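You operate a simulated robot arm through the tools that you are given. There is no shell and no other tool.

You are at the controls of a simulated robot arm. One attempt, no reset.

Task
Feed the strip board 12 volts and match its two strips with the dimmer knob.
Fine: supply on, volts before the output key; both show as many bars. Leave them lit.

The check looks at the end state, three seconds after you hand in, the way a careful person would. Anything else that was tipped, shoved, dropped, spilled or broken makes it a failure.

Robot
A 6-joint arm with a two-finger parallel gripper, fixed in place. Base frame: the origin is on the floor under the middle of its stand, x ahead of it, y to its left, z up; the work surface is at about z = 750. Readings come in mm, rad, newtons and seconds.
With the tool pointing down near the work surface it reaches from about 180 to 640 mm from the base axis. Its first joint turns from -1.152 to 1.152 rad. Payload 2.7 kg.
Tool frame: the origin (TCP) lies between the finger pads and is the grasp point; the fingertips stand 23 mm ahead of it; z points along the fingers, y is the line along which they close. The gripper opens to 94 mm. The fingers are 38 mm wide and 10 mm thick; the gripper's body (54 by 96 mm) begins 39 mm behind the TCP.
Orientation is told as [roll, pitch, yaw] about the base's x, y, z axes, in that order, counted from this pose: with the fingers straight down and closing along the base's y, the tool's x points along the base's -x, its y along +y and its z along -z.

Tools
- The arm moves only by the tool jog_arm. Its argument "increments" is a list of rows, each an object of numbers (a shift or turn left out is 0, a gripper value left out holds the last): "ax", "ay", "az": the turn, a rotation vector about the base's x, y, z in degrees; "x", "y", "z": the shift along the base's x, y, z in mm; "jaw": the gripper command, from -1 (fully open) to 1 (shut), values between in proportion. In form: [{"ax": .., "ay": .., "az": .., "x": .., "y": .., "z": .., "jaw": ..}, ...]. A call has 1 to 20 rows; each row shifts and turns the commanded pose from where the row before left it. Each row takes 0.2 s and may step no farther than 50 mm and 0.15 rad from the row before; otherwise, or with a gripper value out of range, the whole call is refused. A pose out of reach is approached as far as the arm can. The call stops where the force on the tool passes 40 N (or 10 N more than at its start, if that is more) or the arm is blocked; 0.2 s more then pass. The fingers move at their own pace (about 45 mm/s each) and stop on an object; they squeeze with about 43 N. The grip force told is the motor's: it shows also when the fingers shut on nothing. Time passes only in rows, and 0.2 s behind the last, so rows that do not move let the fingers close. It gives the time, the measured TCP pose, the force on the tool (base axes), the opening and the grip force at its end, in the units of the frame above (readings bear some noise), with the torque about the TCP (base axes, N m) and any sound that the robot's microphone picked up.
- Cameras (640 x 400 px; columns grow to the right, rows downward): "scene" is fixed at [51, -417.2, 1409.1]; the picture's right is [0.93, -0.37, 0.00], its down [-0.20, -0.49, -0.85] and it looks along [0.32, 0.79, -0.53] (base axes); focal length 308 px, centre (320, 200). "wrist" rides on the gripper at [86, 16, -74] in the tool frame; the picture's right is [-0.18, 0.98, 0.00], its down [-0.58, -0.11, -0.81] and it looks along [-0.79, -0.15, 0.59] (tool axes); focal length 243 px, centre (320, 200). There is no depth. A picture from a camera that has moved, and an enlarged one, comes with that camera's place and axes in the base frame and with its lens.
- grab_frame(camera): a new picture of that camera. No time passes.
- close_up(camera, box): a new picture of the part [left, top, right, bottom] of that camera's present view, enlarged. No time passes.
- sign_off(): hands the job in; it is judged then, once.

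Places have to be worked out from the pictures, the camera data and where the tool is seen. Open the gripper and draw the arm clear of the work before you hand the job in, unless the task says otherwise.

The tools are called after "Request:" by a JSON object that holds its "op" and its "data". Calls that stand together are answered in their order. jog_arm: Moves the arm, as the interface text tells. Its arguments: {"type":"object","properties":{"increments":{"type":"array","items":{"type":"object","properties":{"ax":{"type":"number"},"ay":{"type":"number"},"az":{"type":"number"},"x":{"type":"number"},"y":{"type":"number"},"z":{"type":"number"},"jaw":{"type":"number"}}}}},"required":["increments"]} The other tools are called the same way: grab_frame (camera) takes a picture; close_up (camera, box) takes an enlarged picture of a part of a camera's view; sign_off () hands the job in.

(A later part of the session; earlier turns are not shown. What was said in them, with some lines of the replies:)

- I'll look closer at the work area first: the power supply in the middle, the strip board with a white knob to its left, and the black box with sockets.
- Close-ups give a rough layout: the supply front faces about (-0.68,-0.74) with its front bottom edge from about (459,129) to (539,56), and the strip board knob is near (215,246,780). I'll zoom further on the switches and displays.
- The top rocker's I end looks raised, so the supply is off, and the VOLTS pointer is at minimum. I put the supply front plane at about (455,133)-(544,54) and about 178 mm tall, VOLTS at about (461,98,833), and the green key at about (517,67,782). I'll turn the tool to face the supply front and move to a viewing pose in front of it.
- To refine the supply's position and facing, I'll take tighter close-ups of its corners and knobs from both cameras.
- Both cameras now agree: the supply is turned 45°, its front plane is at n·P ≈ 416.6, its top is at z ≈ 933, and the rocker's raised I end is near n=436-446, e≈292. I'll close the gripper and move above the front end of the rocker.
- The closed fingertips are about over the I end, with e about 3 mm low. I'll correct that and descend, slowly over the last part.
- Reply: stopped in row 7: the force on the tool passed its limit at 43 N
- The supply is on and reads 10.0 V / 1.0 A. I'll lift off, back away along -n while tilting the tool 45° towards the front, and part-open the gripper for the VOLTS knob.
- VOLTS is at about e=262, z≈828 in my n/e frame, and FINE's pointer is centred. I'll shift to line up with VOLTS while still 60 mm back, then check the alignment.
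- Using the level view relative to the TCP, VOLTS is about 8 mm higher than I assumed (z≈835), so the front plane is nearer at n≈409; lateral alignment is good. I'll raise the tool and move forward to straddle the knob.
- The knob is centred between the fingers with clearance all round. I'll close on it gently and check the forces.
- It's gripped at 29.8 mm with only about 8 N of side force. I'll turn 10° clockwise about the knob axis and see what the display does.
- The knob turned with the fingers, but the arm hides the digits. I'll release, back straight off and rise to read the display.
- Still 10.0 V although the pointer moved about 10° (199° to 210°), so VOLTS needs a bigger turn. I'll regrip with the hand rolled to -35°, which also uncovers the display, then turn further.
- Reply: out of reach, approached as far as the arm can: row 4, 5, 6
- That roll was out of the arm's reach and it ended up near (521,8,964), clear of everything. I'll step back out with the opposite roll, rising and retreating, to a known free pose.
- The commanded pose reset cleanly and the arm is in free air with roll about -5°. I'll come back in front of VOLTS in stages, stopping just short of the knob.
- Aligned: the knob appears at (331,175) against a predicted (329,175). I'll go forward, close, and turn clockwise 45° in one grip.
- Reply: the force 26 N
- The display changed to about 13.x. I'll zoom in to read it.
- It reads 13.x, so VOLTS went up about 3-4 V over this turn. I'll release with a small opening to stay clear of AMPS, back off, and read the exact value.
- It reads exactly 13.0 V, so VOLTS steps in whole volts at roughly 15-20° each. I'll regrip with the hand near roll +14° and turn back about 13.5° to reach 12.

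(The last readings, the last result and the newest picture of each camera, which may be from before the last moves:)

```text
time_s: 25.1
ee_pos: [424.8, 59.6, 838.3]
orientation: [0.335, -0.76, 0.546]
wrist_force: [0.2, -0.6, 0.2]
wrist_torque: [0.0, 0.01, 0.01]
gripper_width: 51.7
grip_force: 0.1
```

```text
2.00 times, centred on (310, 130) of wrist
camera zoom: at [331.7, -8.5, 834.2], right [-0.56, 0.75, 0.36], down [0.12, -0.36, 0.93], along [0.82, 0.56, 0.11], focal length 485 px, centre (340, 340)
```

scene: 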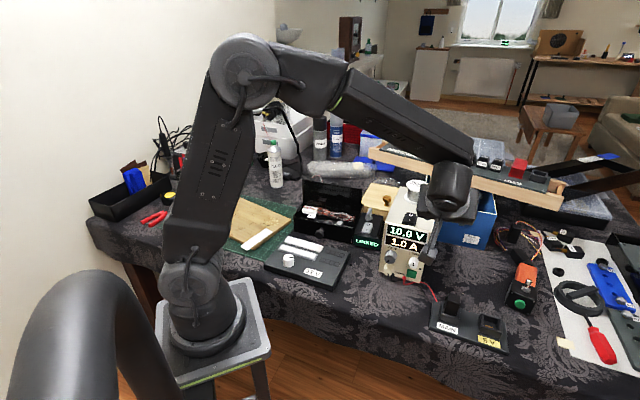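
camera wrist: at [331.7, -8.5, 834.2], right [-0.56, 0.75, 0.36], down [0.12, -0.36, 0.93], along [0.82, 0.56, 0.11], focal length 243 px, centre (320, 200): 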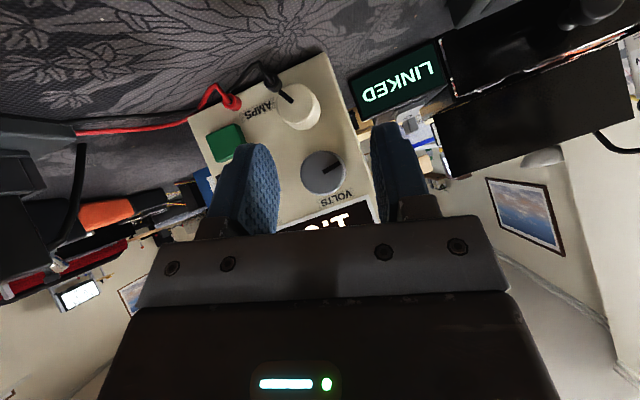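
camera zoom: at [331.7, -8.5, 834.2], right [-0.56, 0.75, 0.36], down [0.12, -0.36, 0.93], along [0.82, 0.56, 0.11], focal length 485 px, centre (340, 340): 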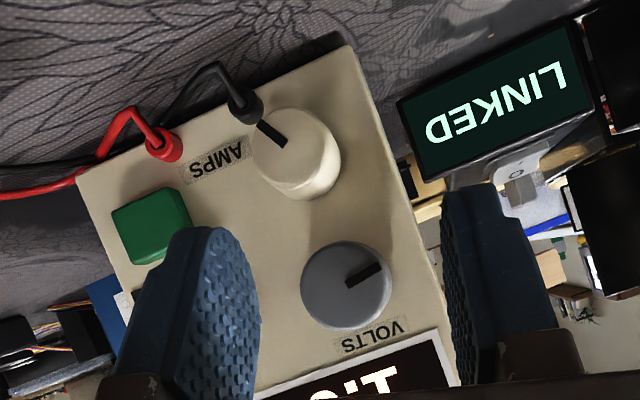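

The knob is about 3 mm right and 3 mm below the TCP. I'll correct, go in, grip, and turn back 13.5°, then release and back off to read.

Request:
{"op": "jog_arm", "data": {"increments": [{"x": 2.1, "y": -2.1, "z": -3}, {"x": 5.1, "y": 5.1}, {"x": 5.1, "y": 5.1}, {"x": 5.1, "y": 5.1}, {"x": 5.1, "y": 5.1}, {"jaw": 0.4}, {"jaw": 1}, {}, {"ax": -4.773, "ay": -4.773}, {"ax": -4.773, "ay": -4.773}, {}, {"jaw": -0.1}, {}, {"x": -10, "y": -10}, {"x": -20, "y": -20}, {"x": -20, "y": -20, "z": 20}, {"z": 30}, {"z": 30}, {}]}}

Request:
{"op": "grab_frame", "data": {"camera": "wrist"}}

Request:
{"op": "close_up", "data": {"camera": "wrist", "box": [200, 0, 400, 230]}}

```text
time_s: 29.1
ee_pos: [398.4, 26.1, 912.7]
orientation: [0.011, -0.791, 0.775]
wrist_force: [0.0, -0.3, 0.1]
wrist_torque: [0.04, -0.03, -0.01]
gripper_width: 51.4
grip_force: 0.1
```

```text
taken
camera wrist: at [306.2, -44.4, 904.5], right [-0.6, 0.79, 0.14], down [-0.03, -0.2, 0.98], along [0.8, 0.58, 0.15], focal length 243 px, centre (320, 200)
```

wrist: 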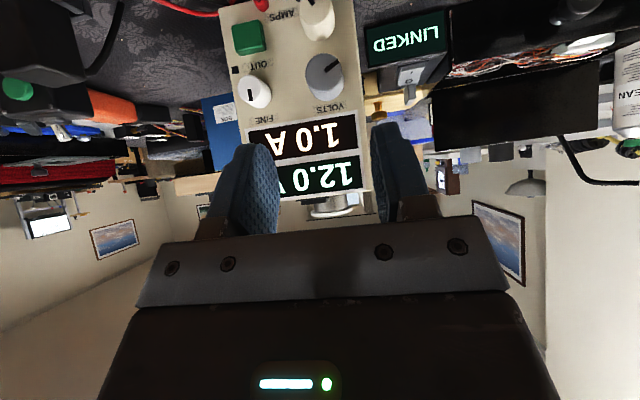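

```text
1.74 times, centred on (300, 115) of wrist
camera zoom: at [306.2, -44.4, 904.5], right [-0.6, 0.79, 0.14], down [-0.03, -0.2, 0.98], along [0.8, 0.58, 0.15], focal length 422 px, centre (355, 348)
```

zoom: 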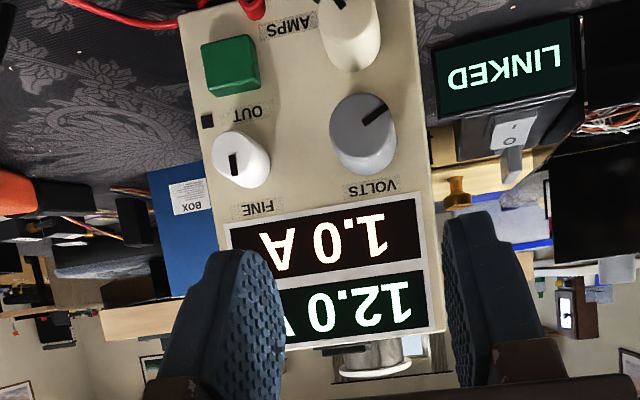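

The display reads 12.0 V. Next is the OUT key at about e≈324, z≈788; I'll close the fingers and position in front of it, short of contact.

Request:
{"op": "jog_arm", "data": {"increments": [{"x": 16.5, "y": -6, "z": -29.7, "jaw": 1}, {"x": 16.5, "y": -6, "z": -29.7}, {"x": 16.5, "y": -6, "z": -29.7}, {"x": 16.5, "y": -6, "z": -29.7}, {}, {}]}}

Request:
{"op": "grab_frame", "data": {"camera": "wrist"}}

Request:
{"op": "close_up", "data": {"camera": "scene", "box": [360, 200, 480, 310]}}

```text
time_s: 30.5
ee_pos: [462.3, 0.2, 795.7]
orientation: [0.01, -0.792, 0.775]
wrist_force: [0.4, -0.7, -0.2]
wrist_torque: [0.01, -0.01, 0.0]
gripper_width: 0.5
grip_force: 42.2
```

```text
taken
camera wrist: at [371.2, -69.9, 786.6], right [-0.6, 0.79, 0.14], down [-0.04, -0.2, 0.98], along [0.8, 0.58, 0.15], focal length 243 px, centre (320, 200)
```

wrist: 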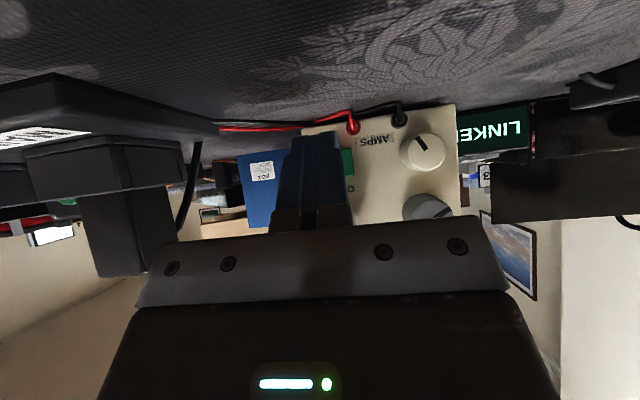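

```text
3.64 times, centred on (420, 255) of scene
camera zoom: at [51.0, -417.3, 1409.1], right [0.93, -0.37, 0.0], down [-0.2, -0.49, -0.85], along [0.32, 0.79, -0.53], focal length 1121 px, centre (-44, 0)
```

zoom: 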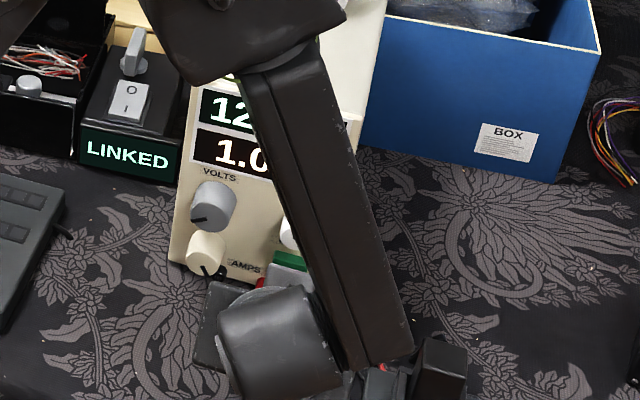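

The fingertips line up with the key at e≈327, n≈326. I'll advance to just short of contact, then continue in small steps while watching the force.

Request:
{"op": "jog_arm", "data": {"increments": [{"x": 9, "y": 9, "z": -2}, {"x": 9, "y": 9}, {"x": 7, "y": 7}, {"x": 3, "y": 3}, {"x": 2, "y": 2}, {}]}}

Request:
{"op": "close_up", "data": {"camera": "wrist", "box": [220, 40, 480, 240]}}

```text
time_s: 31.9
ee_pos: [492.8, 30.6, 794.7]
orientation: [0.01, -0.792, 0.775]
wrist_force: [-0.9, -0.1, 0.4]
wrist_torque: [0.01, 0.02, 0.02]
gripper_width: 0.0
grip_force: 42.6
```

```text
2.00 times, centred on (350, 140) of wrist
camera zoom: at [400.0, -39.4, 785.6], right [-0.6, 0.79, 0.14], down [-0.04, -0.2, 0.98], along [0.8, 0.58, 0.15], focal length 485 px, centre (260, 320)
```

zoom: 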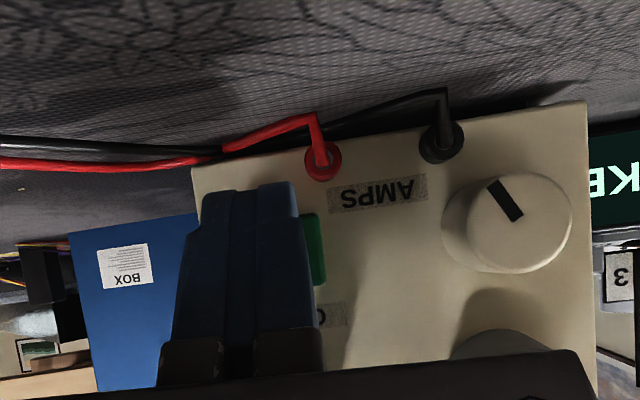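

No contact yet at n≈368. I'll press on in 1.4 mm steps.

Request:
{"op": "jog_arm", "data": {"increments": [{"x": 1, "y": 1}, {"x": 1, "y": 1}, {"x": 1, "y": 1}, {"x": 1, "y": 1}, {"x": 1, "y": 1}, {}]}}

Request:
{"op": "close_up", "data": {"camera": "wrist", "box": [220, 40, 480, 240]}}

Request:
{"op": "close_up", "data": {"camera": "scene", "box": [250, 215, 370, 300]}}

```text
time_s: 33.3
ee_pos: [497.5, 36.4, 791.4]
orientation: [0.008, -0.791, 0.776]
wrist_force: [-1.6, -2.8, 0.8]
wrist_torque: [0.02, -0.05, -0.06]
gripper_width: 0.0
grip_force: 42.7
heard: click
```

```text
2.00 times, centred on (350, 140) of wrist
camera zoom: at [405.7, -33.4, 784.3], right [-0.6, 0.79, 0.14], down [-0.04, -0.2, 0.98], along [0.8, 0.58, 0.15], focal length 485 px, centre (260, 320)
```

zoom: 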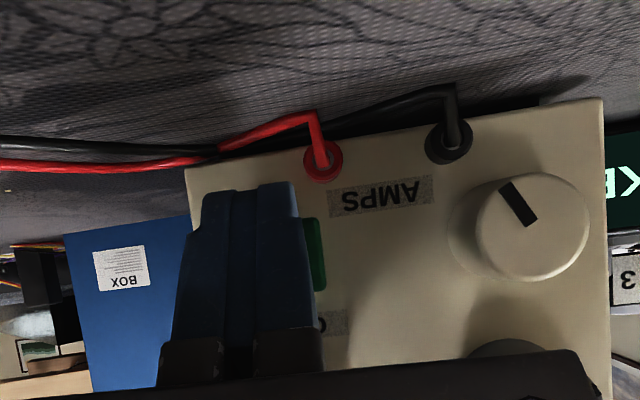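

```text
4.71 times, centred on (310, 258) of scene
camera zoom: at [51.0, -417.3, 1409.1], right [0.93, -0.37, 0.0], down [-0.2, -0.49, -0.85], along [0.32, 0.79, -0.53], focal length 1451 px, centre (367, -71)
```

zoom: 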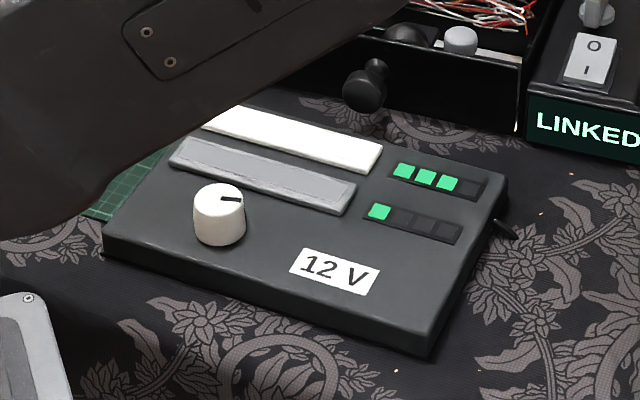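

A click sounded and the strip board is lit, with the upper strip at 3 bars and the lower at 1. I'll back straight off the key and check the supply's state.

Request:
{"op": "jog_arm", "data": {"increments": [{"x": -4, "y": -4}, {"x": -12, "y": -12}, {"x": -16, "y": -16}, {"x": -14, "y": -14, "z": 25}, {"x": -10, "y": -10, "z": 45}, {"x": -5, "y": -5, "z": 45}, {"z": 45}, {}]}}

Request:
{"op": "grab_frame", "data": {"camera": "scene"}}

Request:
{"op": "grab_frame", "data": {"camera": "wrist"}}

```text
time_s: 35.1
ee_pos: [435.9, -23.7, 954.6]
orientation: [0.011, -0.791, 0.773]
wrist_force: [0.0, 0.5, 0.2]
wrist_torque: [0.02, -0.01, -0.02]
gripper_width: 0.0
grip_force: 42.4
```

```text
taken
```

scene: 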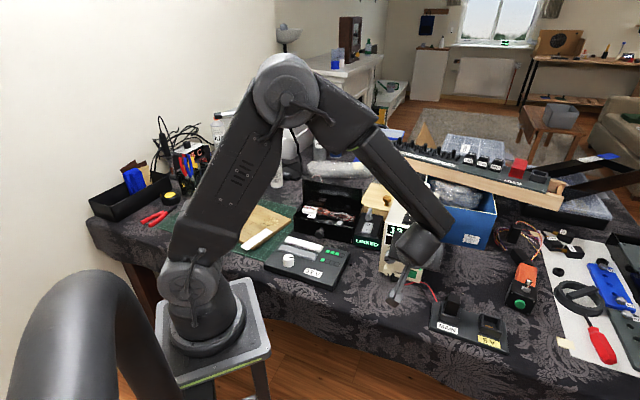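

```text
taken
camera wrist: at [343.3, -93.4, 945.8], right [-0.6, 0.79, 0.14], down [-0.03, -0.2, 0.98], along [0.8, 0.58, 0.15], focal length 243 px, centre (320, 200)
```

wrist: 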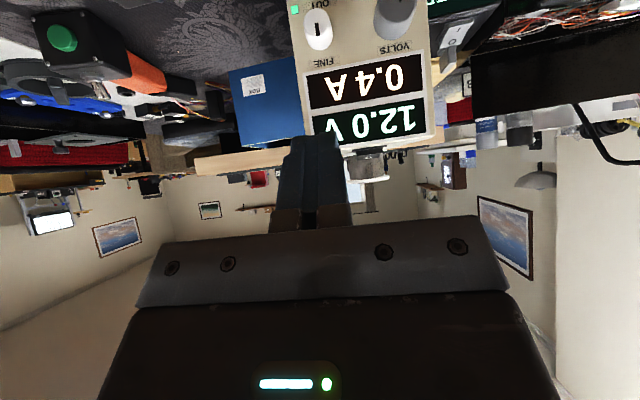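

Output is on at 12.0 V, 0.4 A, with the OUT lamp lit. I'll swing the arm up and over to the strip board while returning the tool to pointing straight down.

Request:
{"op": "jog_arm", "data": {"increments": [{"x": -33, "y": 32.7, "z": 2, "ax": -5.303, "ay": 5.303}, {"x": -33, "y": 32.7, "z": 0, "ax": -5.303, "ay": 5.303}, {"x": -33, "y": 32.7, "z": 0, "ax": -5.303, "ay": 5.303}, {"x": -33, "y": 32.7, "z": 0, "ax": -5.303, "ay": 5.303}, {"x": -33, "y": 32.7, "z": 0, "ax": -5.303, "ay": 5.303}, {"x": -33, "y": 32.7, "z": 0, "ax": -5.303, "ay": 5.303}, {"x": -33, "y": 32.7}, {"jaw": -0.3}, {}]}}

Request:
{"op": "grab_frame", "data": {"camera": "wrist"}}

Request:
{"op": "grab_frame", "data": {"camera": "scene"}}

```text
time_s: 37.1
ee_pos: [203.5, 203.9, 958.2]
orientation: [0.002, -0.005, 0.778]
wrist_force: [0.9, 0.3, -0.5]
wrist_torque: [-0.03, -0.02, 0.04]
gripper_width: 50.7
grip_force: 0.1
```

```text
taken
camera wrist: at [130.4, 152.7, 1032.9], right [-0.56, 0.83, 0.0], down [0.49, 0.33, 0.81], along [0.67, 0.45, -0.59], focal length 243 px, centre (320, 200)
```

wrist: 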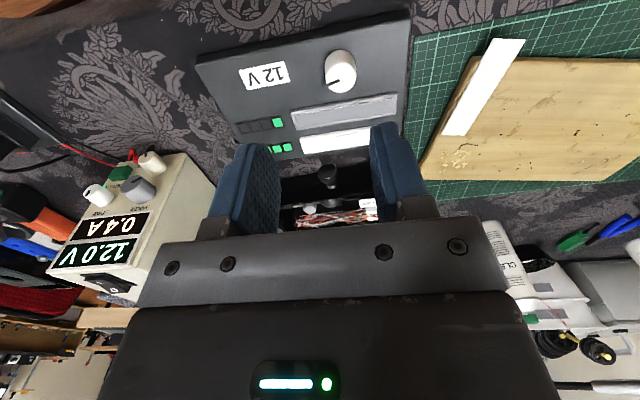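

```text
taken
```

scene: 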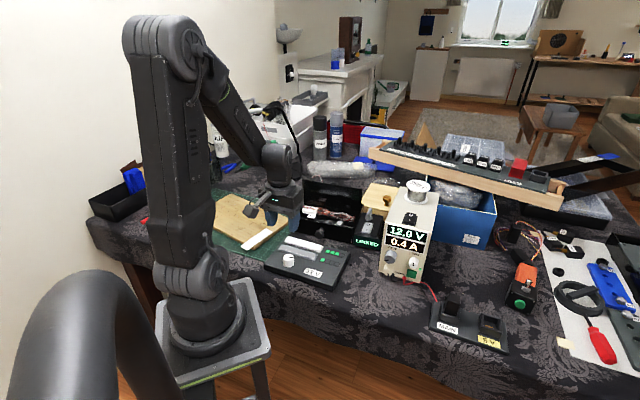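

The view of the board is clear from both cameras. I'll zoom in on the knob to locate it precisely.

Request:
{"op": "close_up", "data": {"camera": "wrist", "box": [190, 10, 420, 170]}}

Request:
{"op": "close_up", "data": {"camera": "wrist", "box": [300, 30, 390, 120]}}

Request:
{"op": "close_up", "data": {"camera": "scene", "box": [262, 228, 358, 292]}}

```text
2.50 times, centred on (305, 90) of wrist
camera zoom: at [130.4, 152.7, 1032.9], right [-0.56, 0.83, 0.0], down [0.49, 0.33, 0.81], along [0.67, 0.45, -0.59], focal length 606 px, centre (358, 475)
```

zoom: 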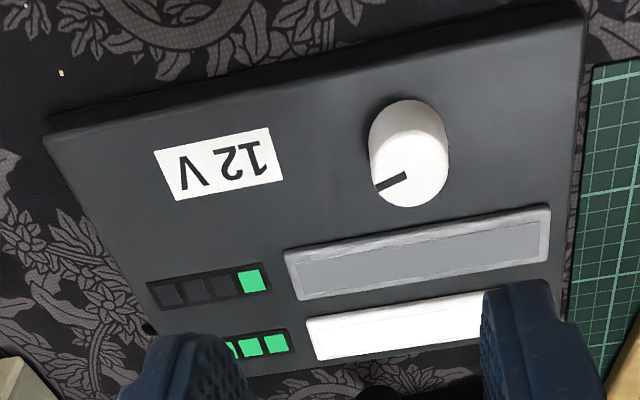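

```text
4.44 times, centred on (345, 75) of wrist
camera zoom: at [130.4, 152.7, 1032.9], right [-0.56, 0.83, 0.0], down [0.49, 0.33, 0.81], along [0.67, 0.45, -0.59], focal length 1078 px, centre (209, 756)
```

zoom: 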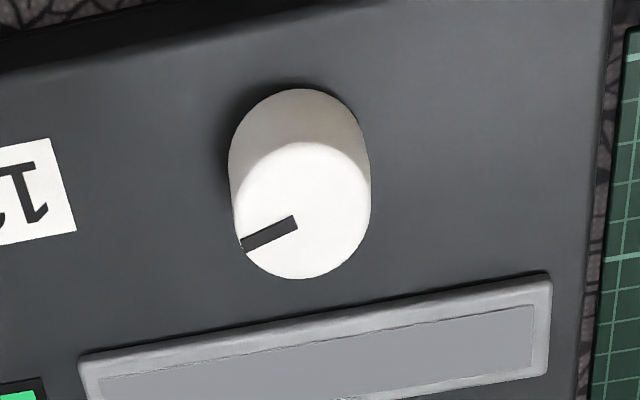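

```text
6.25 times, centred on (310, 260) of scene
camera zoom: at [51.0, -417.2, 1409.1], right [0.93, -0.37, 0.0], down [-0.2, -0.49, -0.85], along [0.32, 0.79, -0.53], focal length 1927 px, centre (382, -175)
```

zoom: 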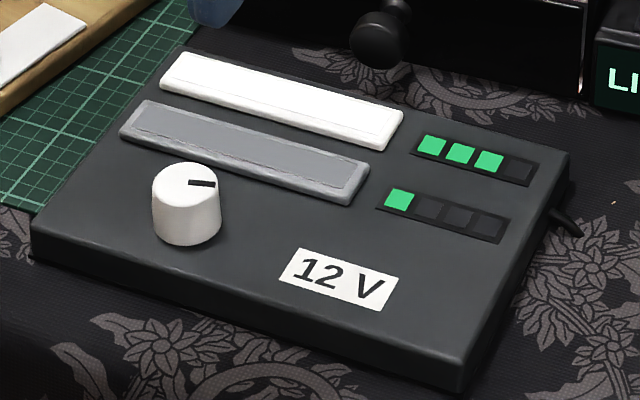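

Both views agree on the dimmer knob: top centre at (217,235,800), board surface z≈775, diameter about 30 mm, and the nearest strip edge 33 mm away. I'll move above it with extra yaw so there's room to turn clockwise.

Request:
{"op": "jog_arm", "data": {"increments": [{"x": 2.4, "y": 5.5, "z": -18, "az": 7.5, "jaw": -0.1}, {"x": 2.4, "y": 5.5, "z": -18, "az": 7.5}, {"x": 2.4, "y": 5.5, "z": -18, "az": 7.5}, {"x": 2.4, "y": 5.5, "z": -18, "az": 7.5}, {"x": 2.4, "y": 5.5, "z": -18, "az": 7.5}, {"x": 2.4, "y": 5.5, "z": -18, "az": 7.5}, {}]}}

Request:
{"op": "grab_frame", "data": {"camera": "wrist"}}

Request:
{"op": "grab_frame", "data": {"camera": "scene"}}

```text
time_s: 38.7
ee_pos: [222.2, 237.8, 848.6]
orientation: [0.002, -0.008, 1.565]
wrist_force: [0.1, 0.1, -0.5]
wrist_torque: [-0.04, -0.05, -0.02]
gripper_width: 51.7
grip_force: 0.1
```

```text
taken
camera wrist: at [204.4, 149.6, 922.5], right [-0.98, 0.19, 0.0], down [0.11, 0.58, 0.81], along [0.15, 0.8, -0.59], focal length 243 px, centre (320, 200)
```

wrist: 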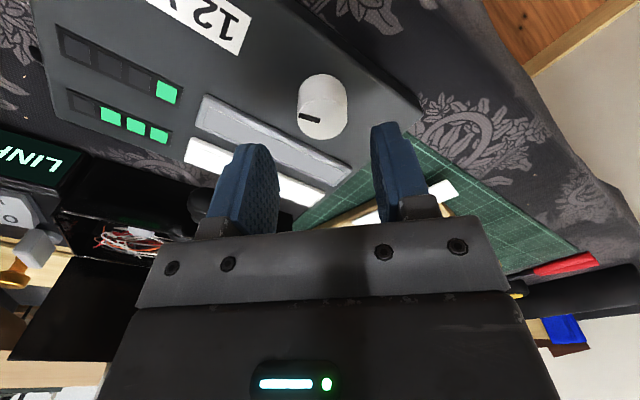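

```text
taken
```

scene: 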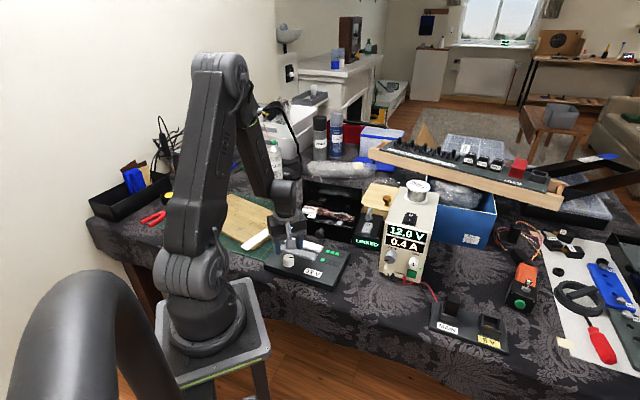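

Yaw 90° is reachable and this view shows both bar meters. I'll zoom in to check the alignment over the knob.

Request:
{"op": "close_up", "data": {"camera": "wrist", "box": [270, 50, 380, 160]}}

Request:
{"op": "close_up", "data": {"camera": "scene", "box": [250, 215, 360, 295]}}

```text
3.64 times, centred on (325, 105) of wrist
camera zoom: at [204.4, 149.6, 922.5], right [-0.98, 0.19, 0.0], down [0.11, 0.58, 0.81], along [0.15, 0.8, -0.59], focal length 882 px, centre (302, 546)
```

zoom: 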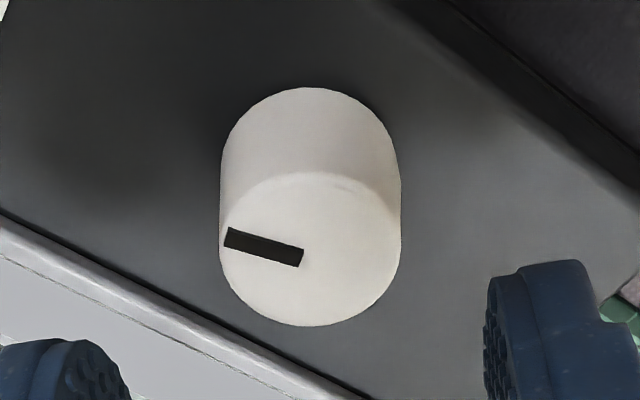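

```text
5.00 times, centred on (305, 255) of scene
camera zoom: at [51.0, -417.2, 1409.1], right [0.93, -0.37, 0.0], down [-0.2, -0.49, -0.85], along [0.32, 0.79, -0.53], focal length 1541 px, centre (395, -75)
```

zoom: 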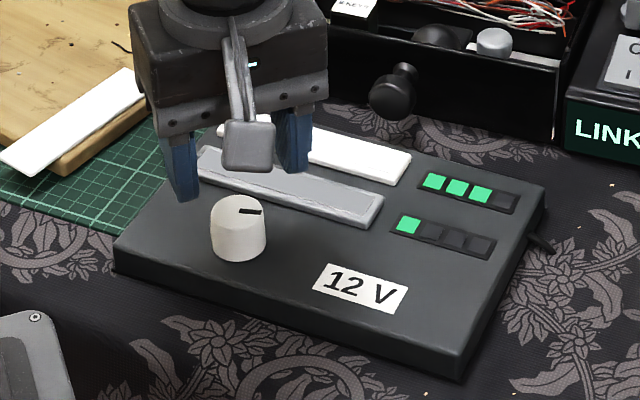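

The TCP is within about 1.5 mm of the knob axis. I'll descend to fingertip z≈787, above the strip's height, and close on the knob.

Request:
{"op": "jog_arm", "data": {"increments": [{"x": -1.4, "y": -1, "z": -14}, {"z": -12}, {"z": -8}, {"z": -4}, {"jaw": 0.3}, {"jaw": 1}, {}, {}]}}

Request:
{"op": "grab_frame", "data": {"camera": "wrist"}}

Request:
{"op": "close_up", "data": {"camera": "scene", "box": [250, 215, 360, 295]}}

```text
time_s: 40.5
ee_pos: [217.0, 236.5, 810.3]
orientation: [0.002, -0.008, 1.563]
wrist_force: [8.1, 1.8, -0.6]
wrist_torque: [0.27, -0.21, -0.02]
gripper_width: 29.8
grip_force: 42.8
```

```text
taken
camera wrist: at [201.7, 149.6, 884.5], right [-0.98, 0.19, 0.0], down [0.11, 0.57, 0.81], along [0.15, 0.8, -0.59], focal length 243 px, centre (320, 200)
```

wrist: 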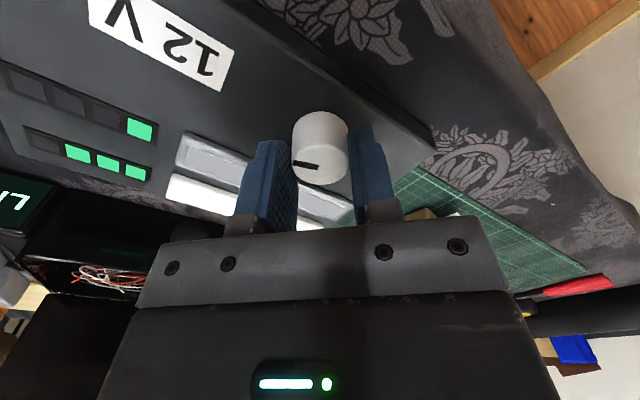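

```text
5.00 times, centred on (305, 255) of scene
camera zoom: at [51.2, -417.2, 1409.1], right [0.93, -0.37, 0.0], down [-0.2, -0.49, -0.85], along [0.32, 0.79, -0.53], focal length 1541 px, centre (395, -75)
```

zoom: 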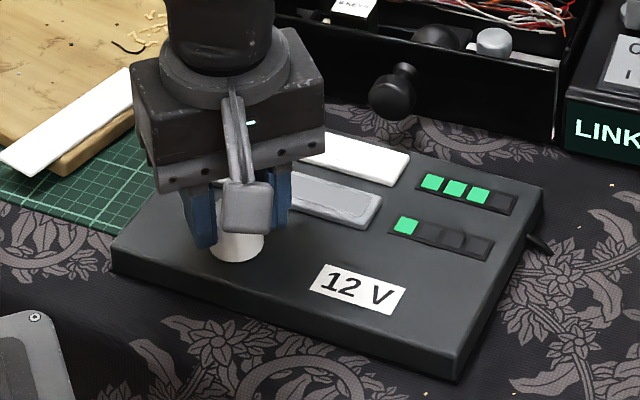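

Gripped at 29.8 mm. I'll turn clockwise 30° and check the bars.

Request:
{"op": "jog_arm", "data": {"increments": [{"az": -7.5}, {"az": -7.5}, {"az": -7.5}, {"az": -7.5}, {}]}}

Request:
{"op": "grab_frame", "data": {"camera": "wrist"}}

Request:
{"op": "close_up", "data": {"camera": "scene", "box": [250, 215, 360, 295]}}

```text
time_s: 41.6
ee_pos: [217.2, 237.3, 809.5]
orientation: [0.005, -0.008, 1.043]
wrist_force: [-6.4, 1.5, 5.0]
wrist_torque: [0.39, 0.01, 0.02]
gripper_width: 29.8
grip_force: 42.9
stopped in row 5: the force on the tool passed its limit at 42 N (the readings are from after the stop); the commanded pose is now the measured one
```

```text
taken
camera wrist: at [159.8, 169.6, 884.6], right [-0.76, 0.65, 0.0], down [0.39, 0.44, 0.81], along [0.53, 0.61, -0.59], focal length 243 px, centre (320, 200)
```

wrist: 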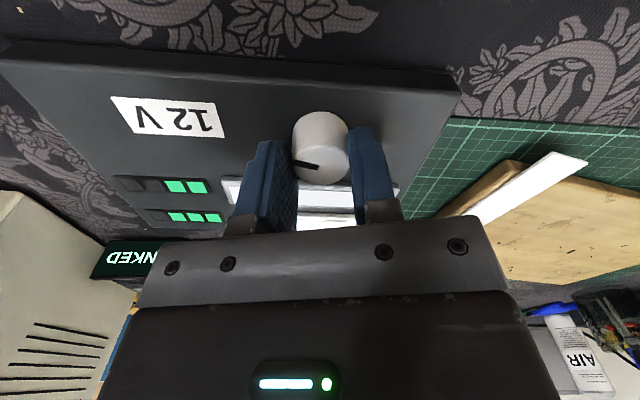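

```text
5.00 times, centred on (305, 255) of scene
camera zoom: at [50.9, -417.3, 1409.1], right [0.93, -0.37, 0.0], down [-0.2, -0.49, -0.85], along [0.32, 0.79, -0.53], focal length 1541 px, centre (395, -75)
```

zoom: 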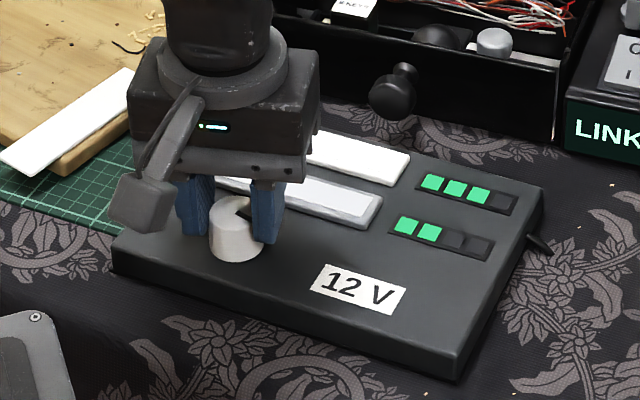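

The lower strip now shows 2 bars, so clockwise is right, though there was a brief force spike. I'll continue more gently in 4° steps.

Request:
{"op": "jog_arm", "data": {"increments": [{"az": -4}, {"az": -4}, {"az": -4}, {"az": -4}, {"az": -4}, {}]}}

Request:
{"op": "grab_frame", "data": {"camera": "wrist"}}

Request:
{"op": "close_up", "data": {"camera": "scene", "box": [250, 215, 360, 295]}}

```text
time_s: 43.0
ee_pos: [217.3, 236.9, 810.5]
orientation: [0.005, -0.004, 0.693]
wrist_force: [-0.2, -0.2, -1.1]
wrist_torque: [-0.01, 0.53, -0.03]
gripper_width: 29.8
grip_force: 43.4
```

```text
taken
camera wrist: at [140.6, 193.3, 885.2], right [-0.49, 0.87, 0.0], down [0.51, 0.28, 0.81], along [0.71, 0.4, -0.59], focal length 243 px, centre (320, 200)
```

wrist: 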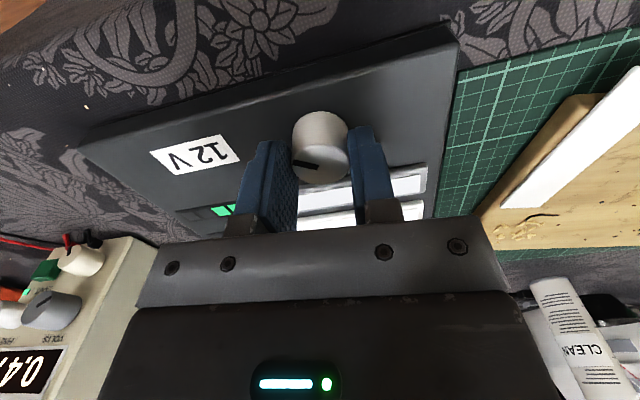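

```text
5.00 times, centred on (305, 255) of scene
camera zoom: at [51.1, -417.2, 1409.1], right [0.93, -0.37, 0.0], down [-0.2, -0.49, -0.85], along [0.32, 0.79, -0.53], focal length 1541 px, centre (395, -75)
```

zoom: 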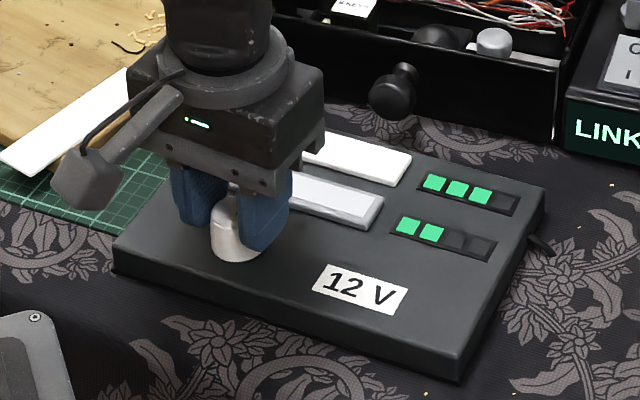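

Still 2 bars at 50° total, with forces near zero. I'll continue clockwise.

Request:
{"op": "jog_arm", "data": {"increments": [{"az": -4}, {"az": -4}, {"az": -4}, {"az": -4}, {"az": -4}, {}]}}

Request:
{"op": "close_up", "data": {"camera": "scene", "box": [250, 215, 360, 295]}}

```text
time_s: 44.4
ee_pos: [217.6, 236.4, 811.1]
orientation: [0.003, -0.008, 0.343]
wrist_force: [-0.5, 1.1, -0.1]
wrist_torque: [-0.08, 0.24, 0.02]
gripper_width: 30.0
grip_force: 42.6
```

```text
5.00 times, centred on (305, 255) of scene
camera zoom: at [51.1, -417.2, 1409.1], right [0.93, -0.37, 0.0], down [-0.2, -0.49, -0.85], along [0.32, 0.79, -0.53], focal length 1541 px, centre (395, -75)
```

zoom: 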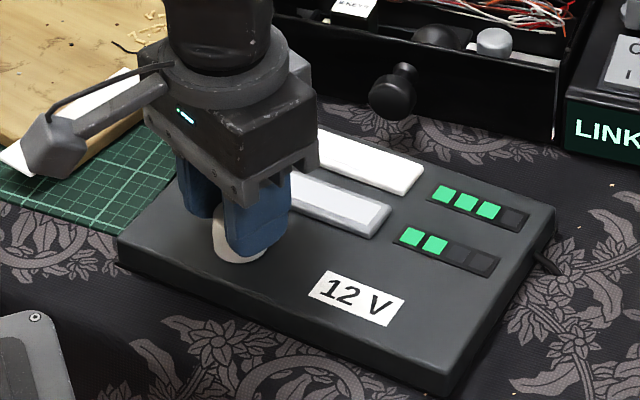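

The board itself has twisted about 3° with that last turn, so the knob may be near a stop or dragging. I'll look closely before going on.

Request:
{"op": "grab_frame", "data": {"camera": "wrist"}}

Request:
{"op": "close_up", "data": {"camera": "wrist", "box": [220, 80, 440, 240]}}

Request:
{"op": "close_up", "data": {"camera": "scene", "box": [265, 235, 325, 280]}}

```text
taken
camera wrist: at [131.1, 221.6, 885.3], right [-0.16, 0.99, 0.0], down [0.58, 0.09, 0.81], along [0.8, 0.13, -0.59], focal length 243 px, centre (320, 200)
```

wrist: 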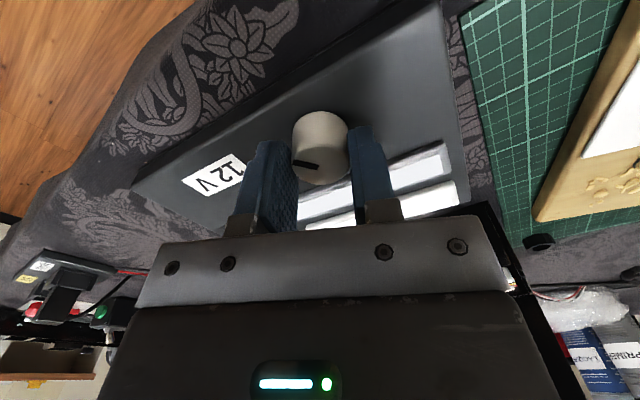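

```text
2.50 times, centred on (330, 160) of wrist
camera zoom: at [131.1, 221.6, 885.3], right [-0.16, 0.99, 0.0], down [0.58, 0.09, 0.81], along [0.8, 0.13, -0.59], focal length 606 px, centre (295, 300)
```

zoom: 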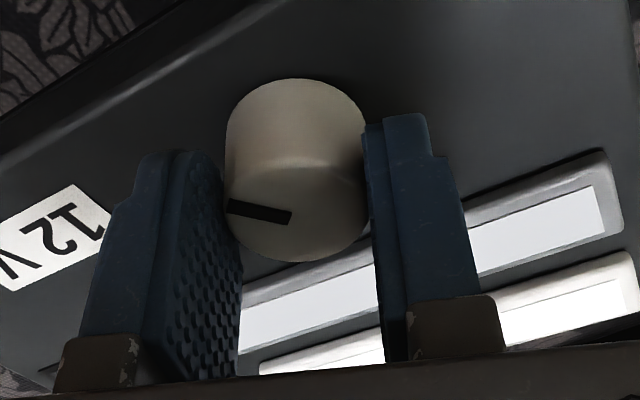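

```text
8.89 times, centred on (295, 258) of scene
camera zoom: at [51.1, -417.2, 1409.1], right [0.93, -0.37, 0.0], down [-0.2, -0.49, -0.85], along [0.32, 0.79, -0.53], focal length 2740 px, centre (542, -311)
```

zoom: 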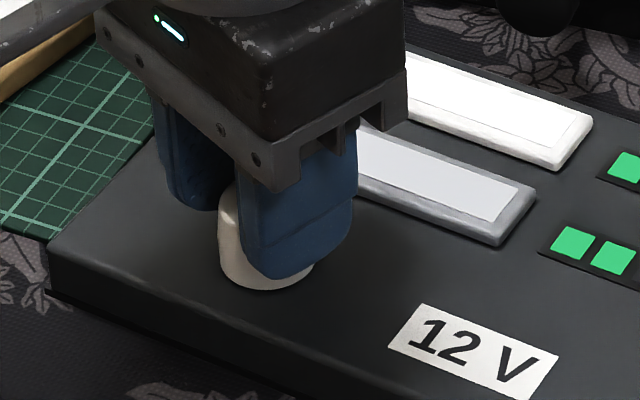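

I measure the board twisted about 4-5° and the knob pointer about 134° from the board's top, so a stop near 135° is possible. I'll hold still for two seconds to see whether the bars are just lagging.

Request:
{"op": "jog_arm", "data": {"increments": [{}, {}, {}, {}, {}, {}, {}, {}, {}, {}]}}

Request:
{"op": "close_up", "data": {"camera": "scene", "box": [250, 215, 360, 295]}}

```text
time_s: 46.6
ee_pos: [218.0, 237.1, 811.4]
orientation: [0.002, -0.007, 0.345]
wrist_force: [-0.4, 0.4, 0.2]
wrist_torque: [-0.07, 0.08, 0.03]
gripper_width: 29.7
grip_force: 43.1
```

```text
5.00 times, centred on (305, 255) of scene
camera zoom: at [51.1, -417.2, 1409.1], right [0.93, -0.37, 0.0], down [-0.2, -0.49, -0.85], along [0.32, 0.79, -0.53], focal length 1541 px, centre (395, -75)
```

zoom: 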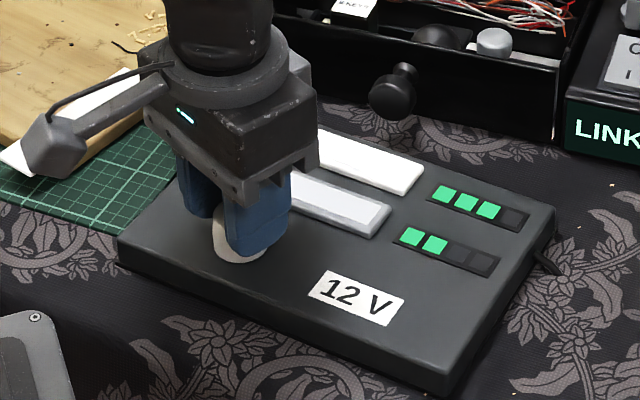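

Still 2 against 3, so it isn't lag. I'll read the supply display now and look at the board in more detail.

Request:
{"op": "close_up", "data": {"camera": "scene", "box": [370, 200, 450, 290]}}

Request:
{"op": "close_up", "data": {"camera": "scene", "box": [310, 235, 370, 290]}}

Request:
{"op": "close_up", "data": {"camera": "scene", "box": [255, 250, 345, 300]}}

```text
4.44 times, centred on (410, 245) of scene
camera zoom: at [51.1, -417.2, 1409.1], right [0.93, -0.37, 0.0], down [-0.2, -0.49, -0.85], along [0.32, 0.79, -0.53], focal length 1370 px, centre (-80, 0)
```

zoom: 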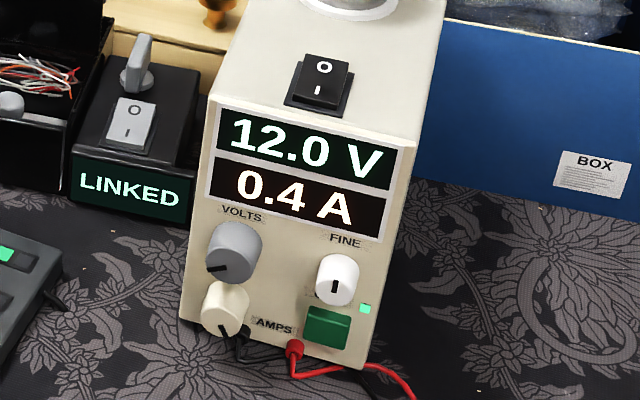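

```text
7.27 times, centred on (340, 262) of scene
camera zoom: at [51.1, -417.2, 1409.1], right [0.93, -0.37, 0.0], down [-0.2, -0.49, -0.85], along [0.32, 0.79, -0.53], focal length 2242 px, centre (174, -254)
```

zoom: 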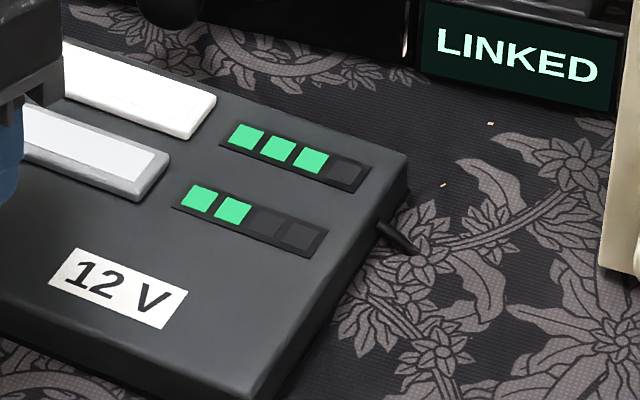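

```text
7.11 times, centred on (300, 275) of scene
camera zoom: at [51.1, -417.2, 1409.1], right [0.93, -0.37, 0.0], down [-0.2, -0.49, -0.85], along [0.32, 0.79, -0.53], focal length 2192 px, centre (462, -333)
```

zoom: 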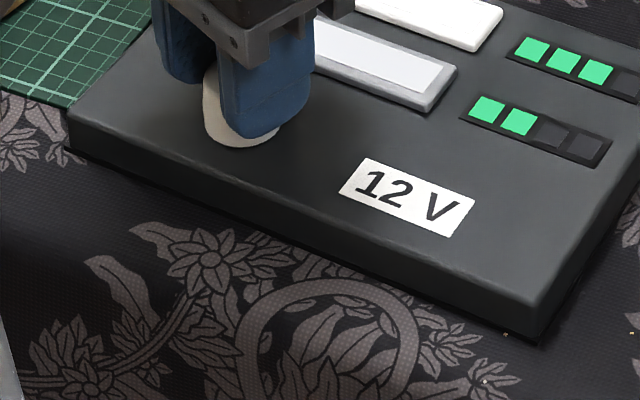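

The supply holds 12.0 V / 0.4 A. To tell a stop from drag, I'll press lightly down to steady the board and turn just 6° more, watching whether the knob or the board moves.

Request:
{"op": "jog_arm", "data": {"increments": [{"z": -1.2}, {"az": -3}, {"az": -3}]}}

Request:
{"op": "close_up", "data": {"camera": "scene", "box": [250, 215, 360, 295]}}

Request:
{"op": "close_up", "data": {"camera": "wrist", "box": [120, 0, 480, 240]}}

```text
time_s: 47.4
ee_pos: [218.4, 238.3, 810.4]
orientation: [0.005, -0.009, 0.239]
wrist_force: [0.3, -7.8, 34.6]
wrist_torque: [-0.06, -0.3, -0.01]
gripper_width: 30.0
grip_force: 42.5
```

```text
5.00 times, centred on (305, 255) of scene
camera zoom: at [50.8, -417.7, 1409.0], right [0.93, -0.37, 0.0], down [-0.2, -0.49, -0.85], along [0.32, 0.79, -0.53], focal length 1541 px, centre (395, -75)
```

zoom: 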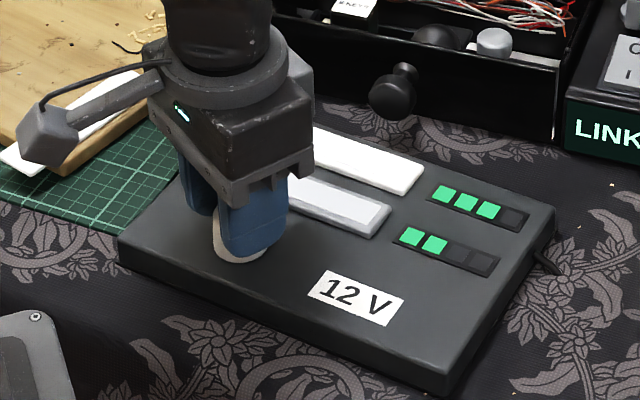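

```text
1.67 times, centred on (300, 120) of wrist
camera zoom: at [129.9, 231.4, 884.6], right [-0.05, 1.0, 0.01], down [0.58, 0.03, 0.81], along [0.81, 0.05, -0.59], focal length 404 px, centre (353, 333)
```

zoom: 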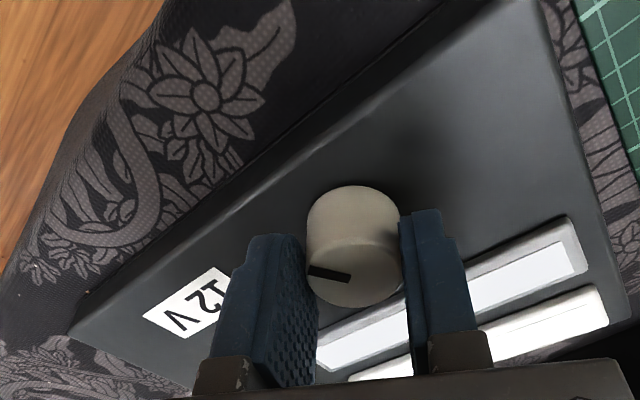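

With light down pressure the board stayed put and the knob turned, so it isn't a stop. I'll ease the pressure slightly and continue clockwise.

Request:
{"op": "jog_arm", "data": {"increments": [{"z": 0.4}, {"az": -3}, {"az": -3}, {"az": -3}, {"az": -3}, {"az": -3}]}}

Request:
{"op": "close_up", "data": {"camera": "scene", "box": [250, 215, 360, 295]}}

```text
time_s: 48.8
ee_pos: [217.8, 239.0, 808.9]
orientation: [0.006, -0.008, -0.023]
wrist_force: [3.7, -2.5, 25.6]
wrist_torque: [-0.01, -0.57, 0.0]
gripper_width: 29.7
grip_force: 42.3
```

```text
5.00 times, centred on (305, 255) of scene
camera zoom: at [50.9, -417.5, 1409.0], right [0.93, -0.37, 0.0], down [-0.2, -0.49, -0.85], along [0.32, 0.79, -0.53], focal length 1541 px, centre (395, -75)
```

zoom: 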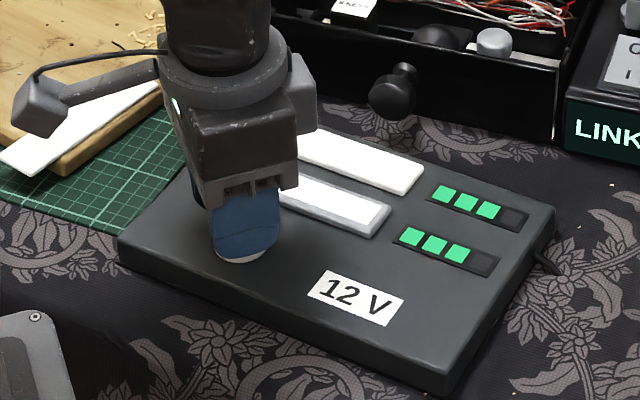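

Both strips now show 3 bars and the board didn't move. I'll add a bit more turn, still pressing lightly, so the level isn't right on a threshold.

Request:
{"op": "jog_arm", "data": {"increments": [{"az": -3}, {"az": -3}, {"az": -3}, {"az": -3}, {"az": -3}]}}

Request:
{"op": "close_up", "data": {"camera": "scene", "box": [250, 215, 360, 295]}}

Request:
{"op": "grab_frame", "data": {"camera": "wrist"}}

```text
time_s: 50.0
ee_pos: [218.1, 238.4, 809.6]
orientation: [0.004, -0.008, -0.285]
wrist_force: [6.9, 2.5, 26.9]
wrist_torque: [-0.03, 0.02, 0.0]
gripper_width: 29.8
grip_force: 42.7
```

```text
5.00 times, centred on (305, 255) of scene
camera zoom: at [51.0, -417.4, 1409.1], right [0.93, -0.37, 0.0], down [-0.2, -0.49, -0.85], along [0.32, 0.79, -0.53], focal length 1541 px, centre (395, -75)
```

zoom: 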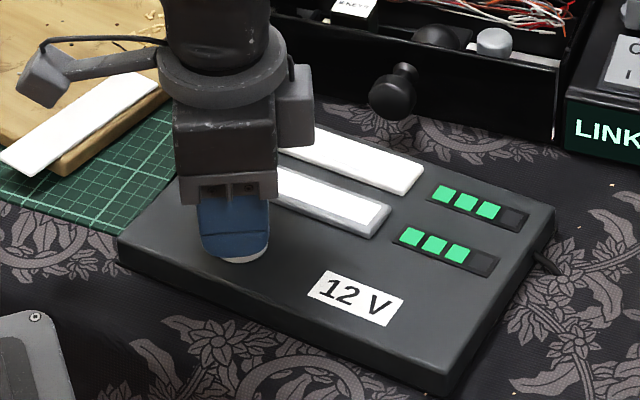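

```text
taken
camera wrist: at [139.1, 277.5, 883.9], right [0.45, 0.89, 0.01], down [0.52, -0.27, 0.81], along [0.72, -0.36, -0.59], focal length 243 px, centre (320, 200)
```

wrist: 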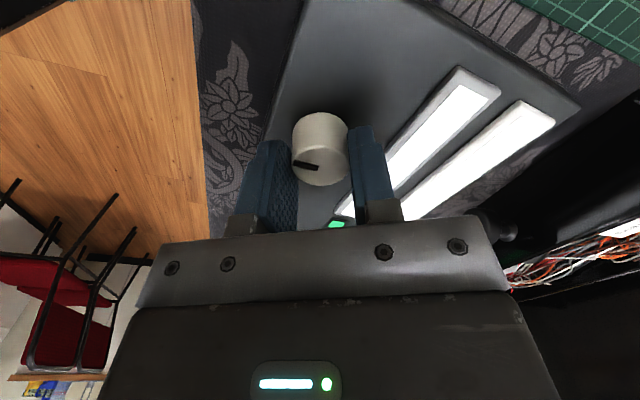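

3 and 3 with some margin. Before releasing I'll relax the down force to about zero and read it, because the board might be turned back the few degrees it twisted.

Request:
{"op": "jog_arm", "data": {"increments": [{"z": 0.9}, {}]}}

```text
time_s: 50.6
ee_pos: [217.6, 238.3, 808.7]
orientation: [0.002, -0.007, -0.28]
wrist_force: [3.0, 8.0, 3.4]
wrist_torque: [0.25, -0.24, 0.03]
gripper_width: 30.0
grip_force: 43.1
```

Vertical force is down to 3 N. I'll lift a hair more and turn counter-clockwise 5°, which should carry the board back with the knob.

Request:
{"op": "jog_arm", "data": {"increments": [{"z": 0.25}, {"az": 2.5}, {"az": 2.5}, {}]}}

Request:
{"op": "close_up", "data": {"camera": "scene", "box": [250, 215, 360, 295]}}

```text
time_s: 51.6
ee_pos: [218.1, 237.4, 809.4]
orientation: [-0.002, -0.005, -0.197]
wrist_force: [0.7, 0.4, 0.2]
wrist_torque: [0.05, 0.57, 0.0]
gripper_width: 29.7
grip_force: 43.3
```

```text
5.00 times, centred on (305, 255) of scene
camera zoom: at [51.1, -417.2, 1409.1], right [0.93, -0.37, 0.0], down [-0.2, -0.49, -0.85], along [0.32, 0.79, -0.53], focal length 1541 px, centre (395, -75)
```

zoom: 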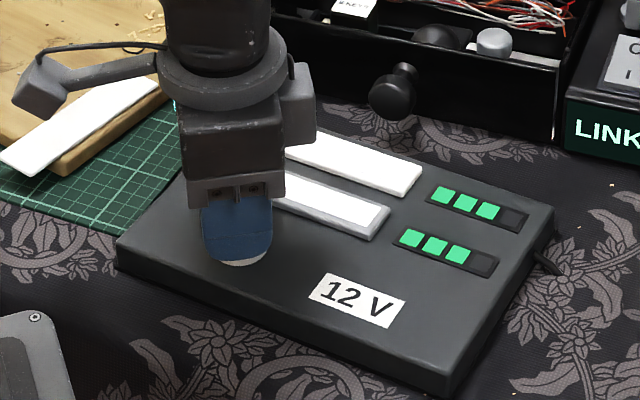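

Bars stay 3 and 3, and the leftover board twist is only a few degrees about the knob. I'll open slightly, lift straight up, and check.

Request:
{"op": "jog_arm", "data": {"increments": [{"jaw": 0.2}, {}, {"z": 6}, {"z": 12}, {"z": 25}, {"z": 40}, {"z": 45}, {"z": 45}, {}]}}

Request:
{"op": "grab_frame", "data": {"camera": "scene"}}

Request:
{"op": "close_up", "data": {"camera": "scene", "box": [250, 215, 360, 295]}}

```text
time_s: 53.6
ee_pos: [217.6, 236.1, 985.5]
orientation: [0.004, -0.008, -0.194]
wrist_force: [0.3, 0.6, 0.9]
wrist_torque: [0.01, 0.01, -0.01]
gripper_width: 37.7
grip_force: 0.0
```

```text
taken
```

scene: 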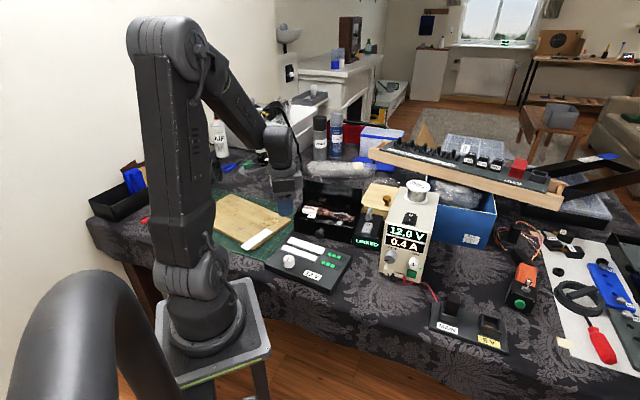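

```text
5.00 times, centred on (305, 255) of scene
camera zoom: at [51.0, -417.3, 1409.1], right [0.93, -0.37, 0.0], down [-0.2, -0.49, -0.85], along [0.32, 0.79, -0.53], focal length 1541 px, centre (395, -75)
```

zoom: 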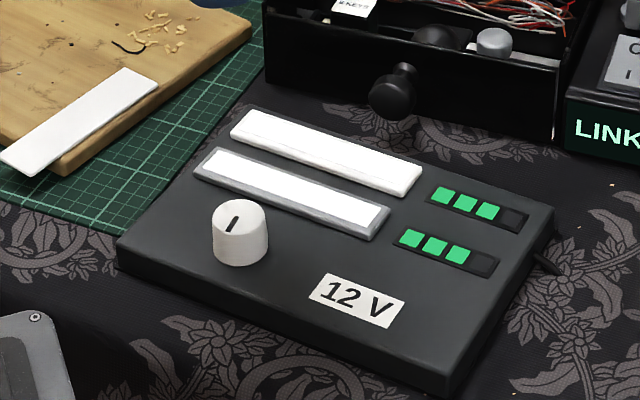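

Both strips are lit at 3 bars and the supply shows 12.0 V / 0.4 A. I'll open the gripper fully, withdraw up to near the starting pose, and check that nothing else moved.

Request:
{"op": "jog_arm", "data": {"increments": [{"x": 26.5, "y": -7.2, "z": 35.5, "jaw": -1}, {"x": 26.5, "y": -7.2, "z": 35.5}, {"x": 26.5, "y": -7.2, "z": 35.5}, {"x": 26.5, "y": -7.2, "z": 35.5}, {"x": 26.5, "y": -7.2, "z": 35.5}, {"x": 26.5, "y": -7.2, "z": 35.5}, {}, {}]}}

Request:
{"op": "grab_frame", "data": {"camera": "scene"}}

Request:
{"op": "close_up", "data": {"camera": "scene", "box": [376, 245, 440, 290]}}

Request:
{"op": "close_up", "data": {"camera": "scene", "box": [262, 228, 358, 292]}}

Request:
{"op": "close_up", "data": {"camera": "scene", "box": [360, 170, 460, 300]}}

```text
time_s: 55.4
ee_pos: [377.3, 196.4, 1194.4]
orientation: [0.004, -0.007, -0.197]
wrist_force: [-0.3, 0.5, -0.2]
wrist_torque: [0.02, 0.03, -0.02]
gripper_width: 93.8
grip_force: 0.1
```

```text
taken
```

scene: 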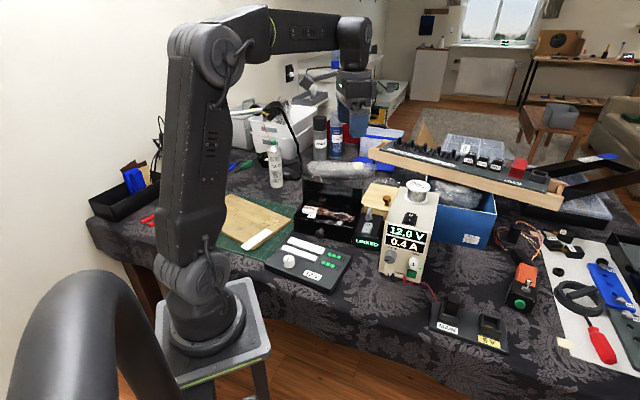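

```text
8.89 times, centred on (408, 268) of scene
camera zoom: at [51.0, -417.3, 1409.1], right [0.93, -0.37, 0.0], down [-0.2, -0.49, -0.85], along [0.32, 0.79, -0.53], focal length 2740 px, centre (-462, -400)
```

zoom: 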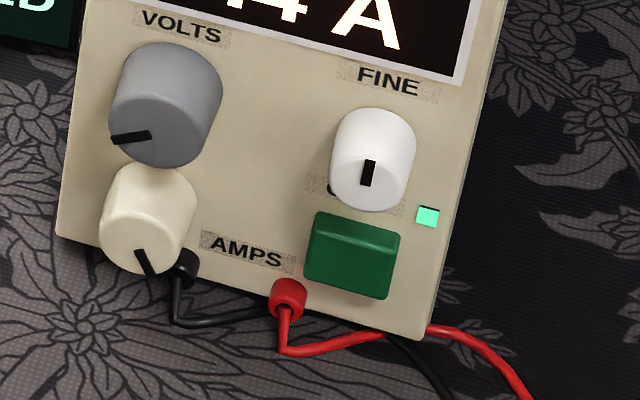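

```text
6.25 times, centred on (310, 260) of scene
camera zoom: at [51.0, -417.3, 1409.1], right [0.93, -0.37, 0.0], down [-0.2, -0.49, -0.85], along [0.32, 0.79, -0.53], focal length 1927 px, centre (382, -175)
```

zoom: 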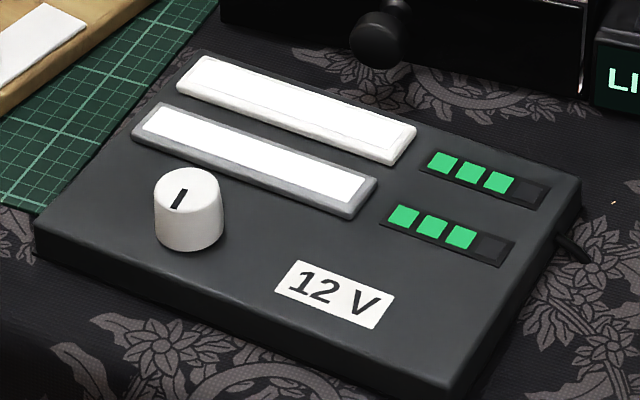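

```text
3.08 times, centred on (410, 235) of scene
camera zoom: at [51.0, -417.3, 1409.1], right [0.93, -0.37, 0.0], down [-0.2, -0.49, -0.85], along [0.32, 0.79, -0.53], focal length 948 px, centre (43, 92)
```

zoom: 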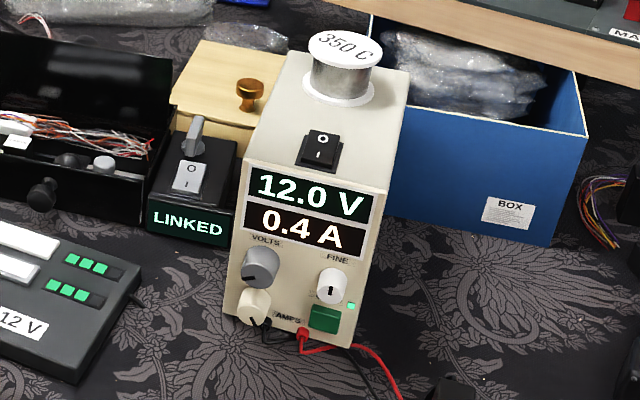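

The supply and everything around it sit where they were. It shows 12.0 V with the output lamp on, both strips are lit at 3 bars, and the gripper is open and clear. The board is turned a few degrees about its knob, but it is upright and touching nothing. I'm handing in.

Request:
{"op": "sign_off", "data": {}}

```text
The job is handed in.
```

The strip board is fed 12.0 V, and both strips are lit and show 3 bars each. I've handed the job in, and no verdict has come back yet.

- **Supply:** I switched it on and set it to 12.0 V with the VOLTS knob before pressing the output key. At the end it read 12.0 V and 0.4 A with the output lamp lit. FINE and AMPS are where they were at the start.
- **Dimmer:** The lower strip started at 1 bar. I turned the knob clockwise to 3, then about 10° past where the third bar came on.
- **Board moved slightly:** The board twisted about 5° around its knob while I was turning. I tried to turn it back, but it hardly moved. It is flat on the table and not touching anything.
- **Everything else:** The last pictures show nothing else moved. The gripper is open and the arm is back near its starting position.
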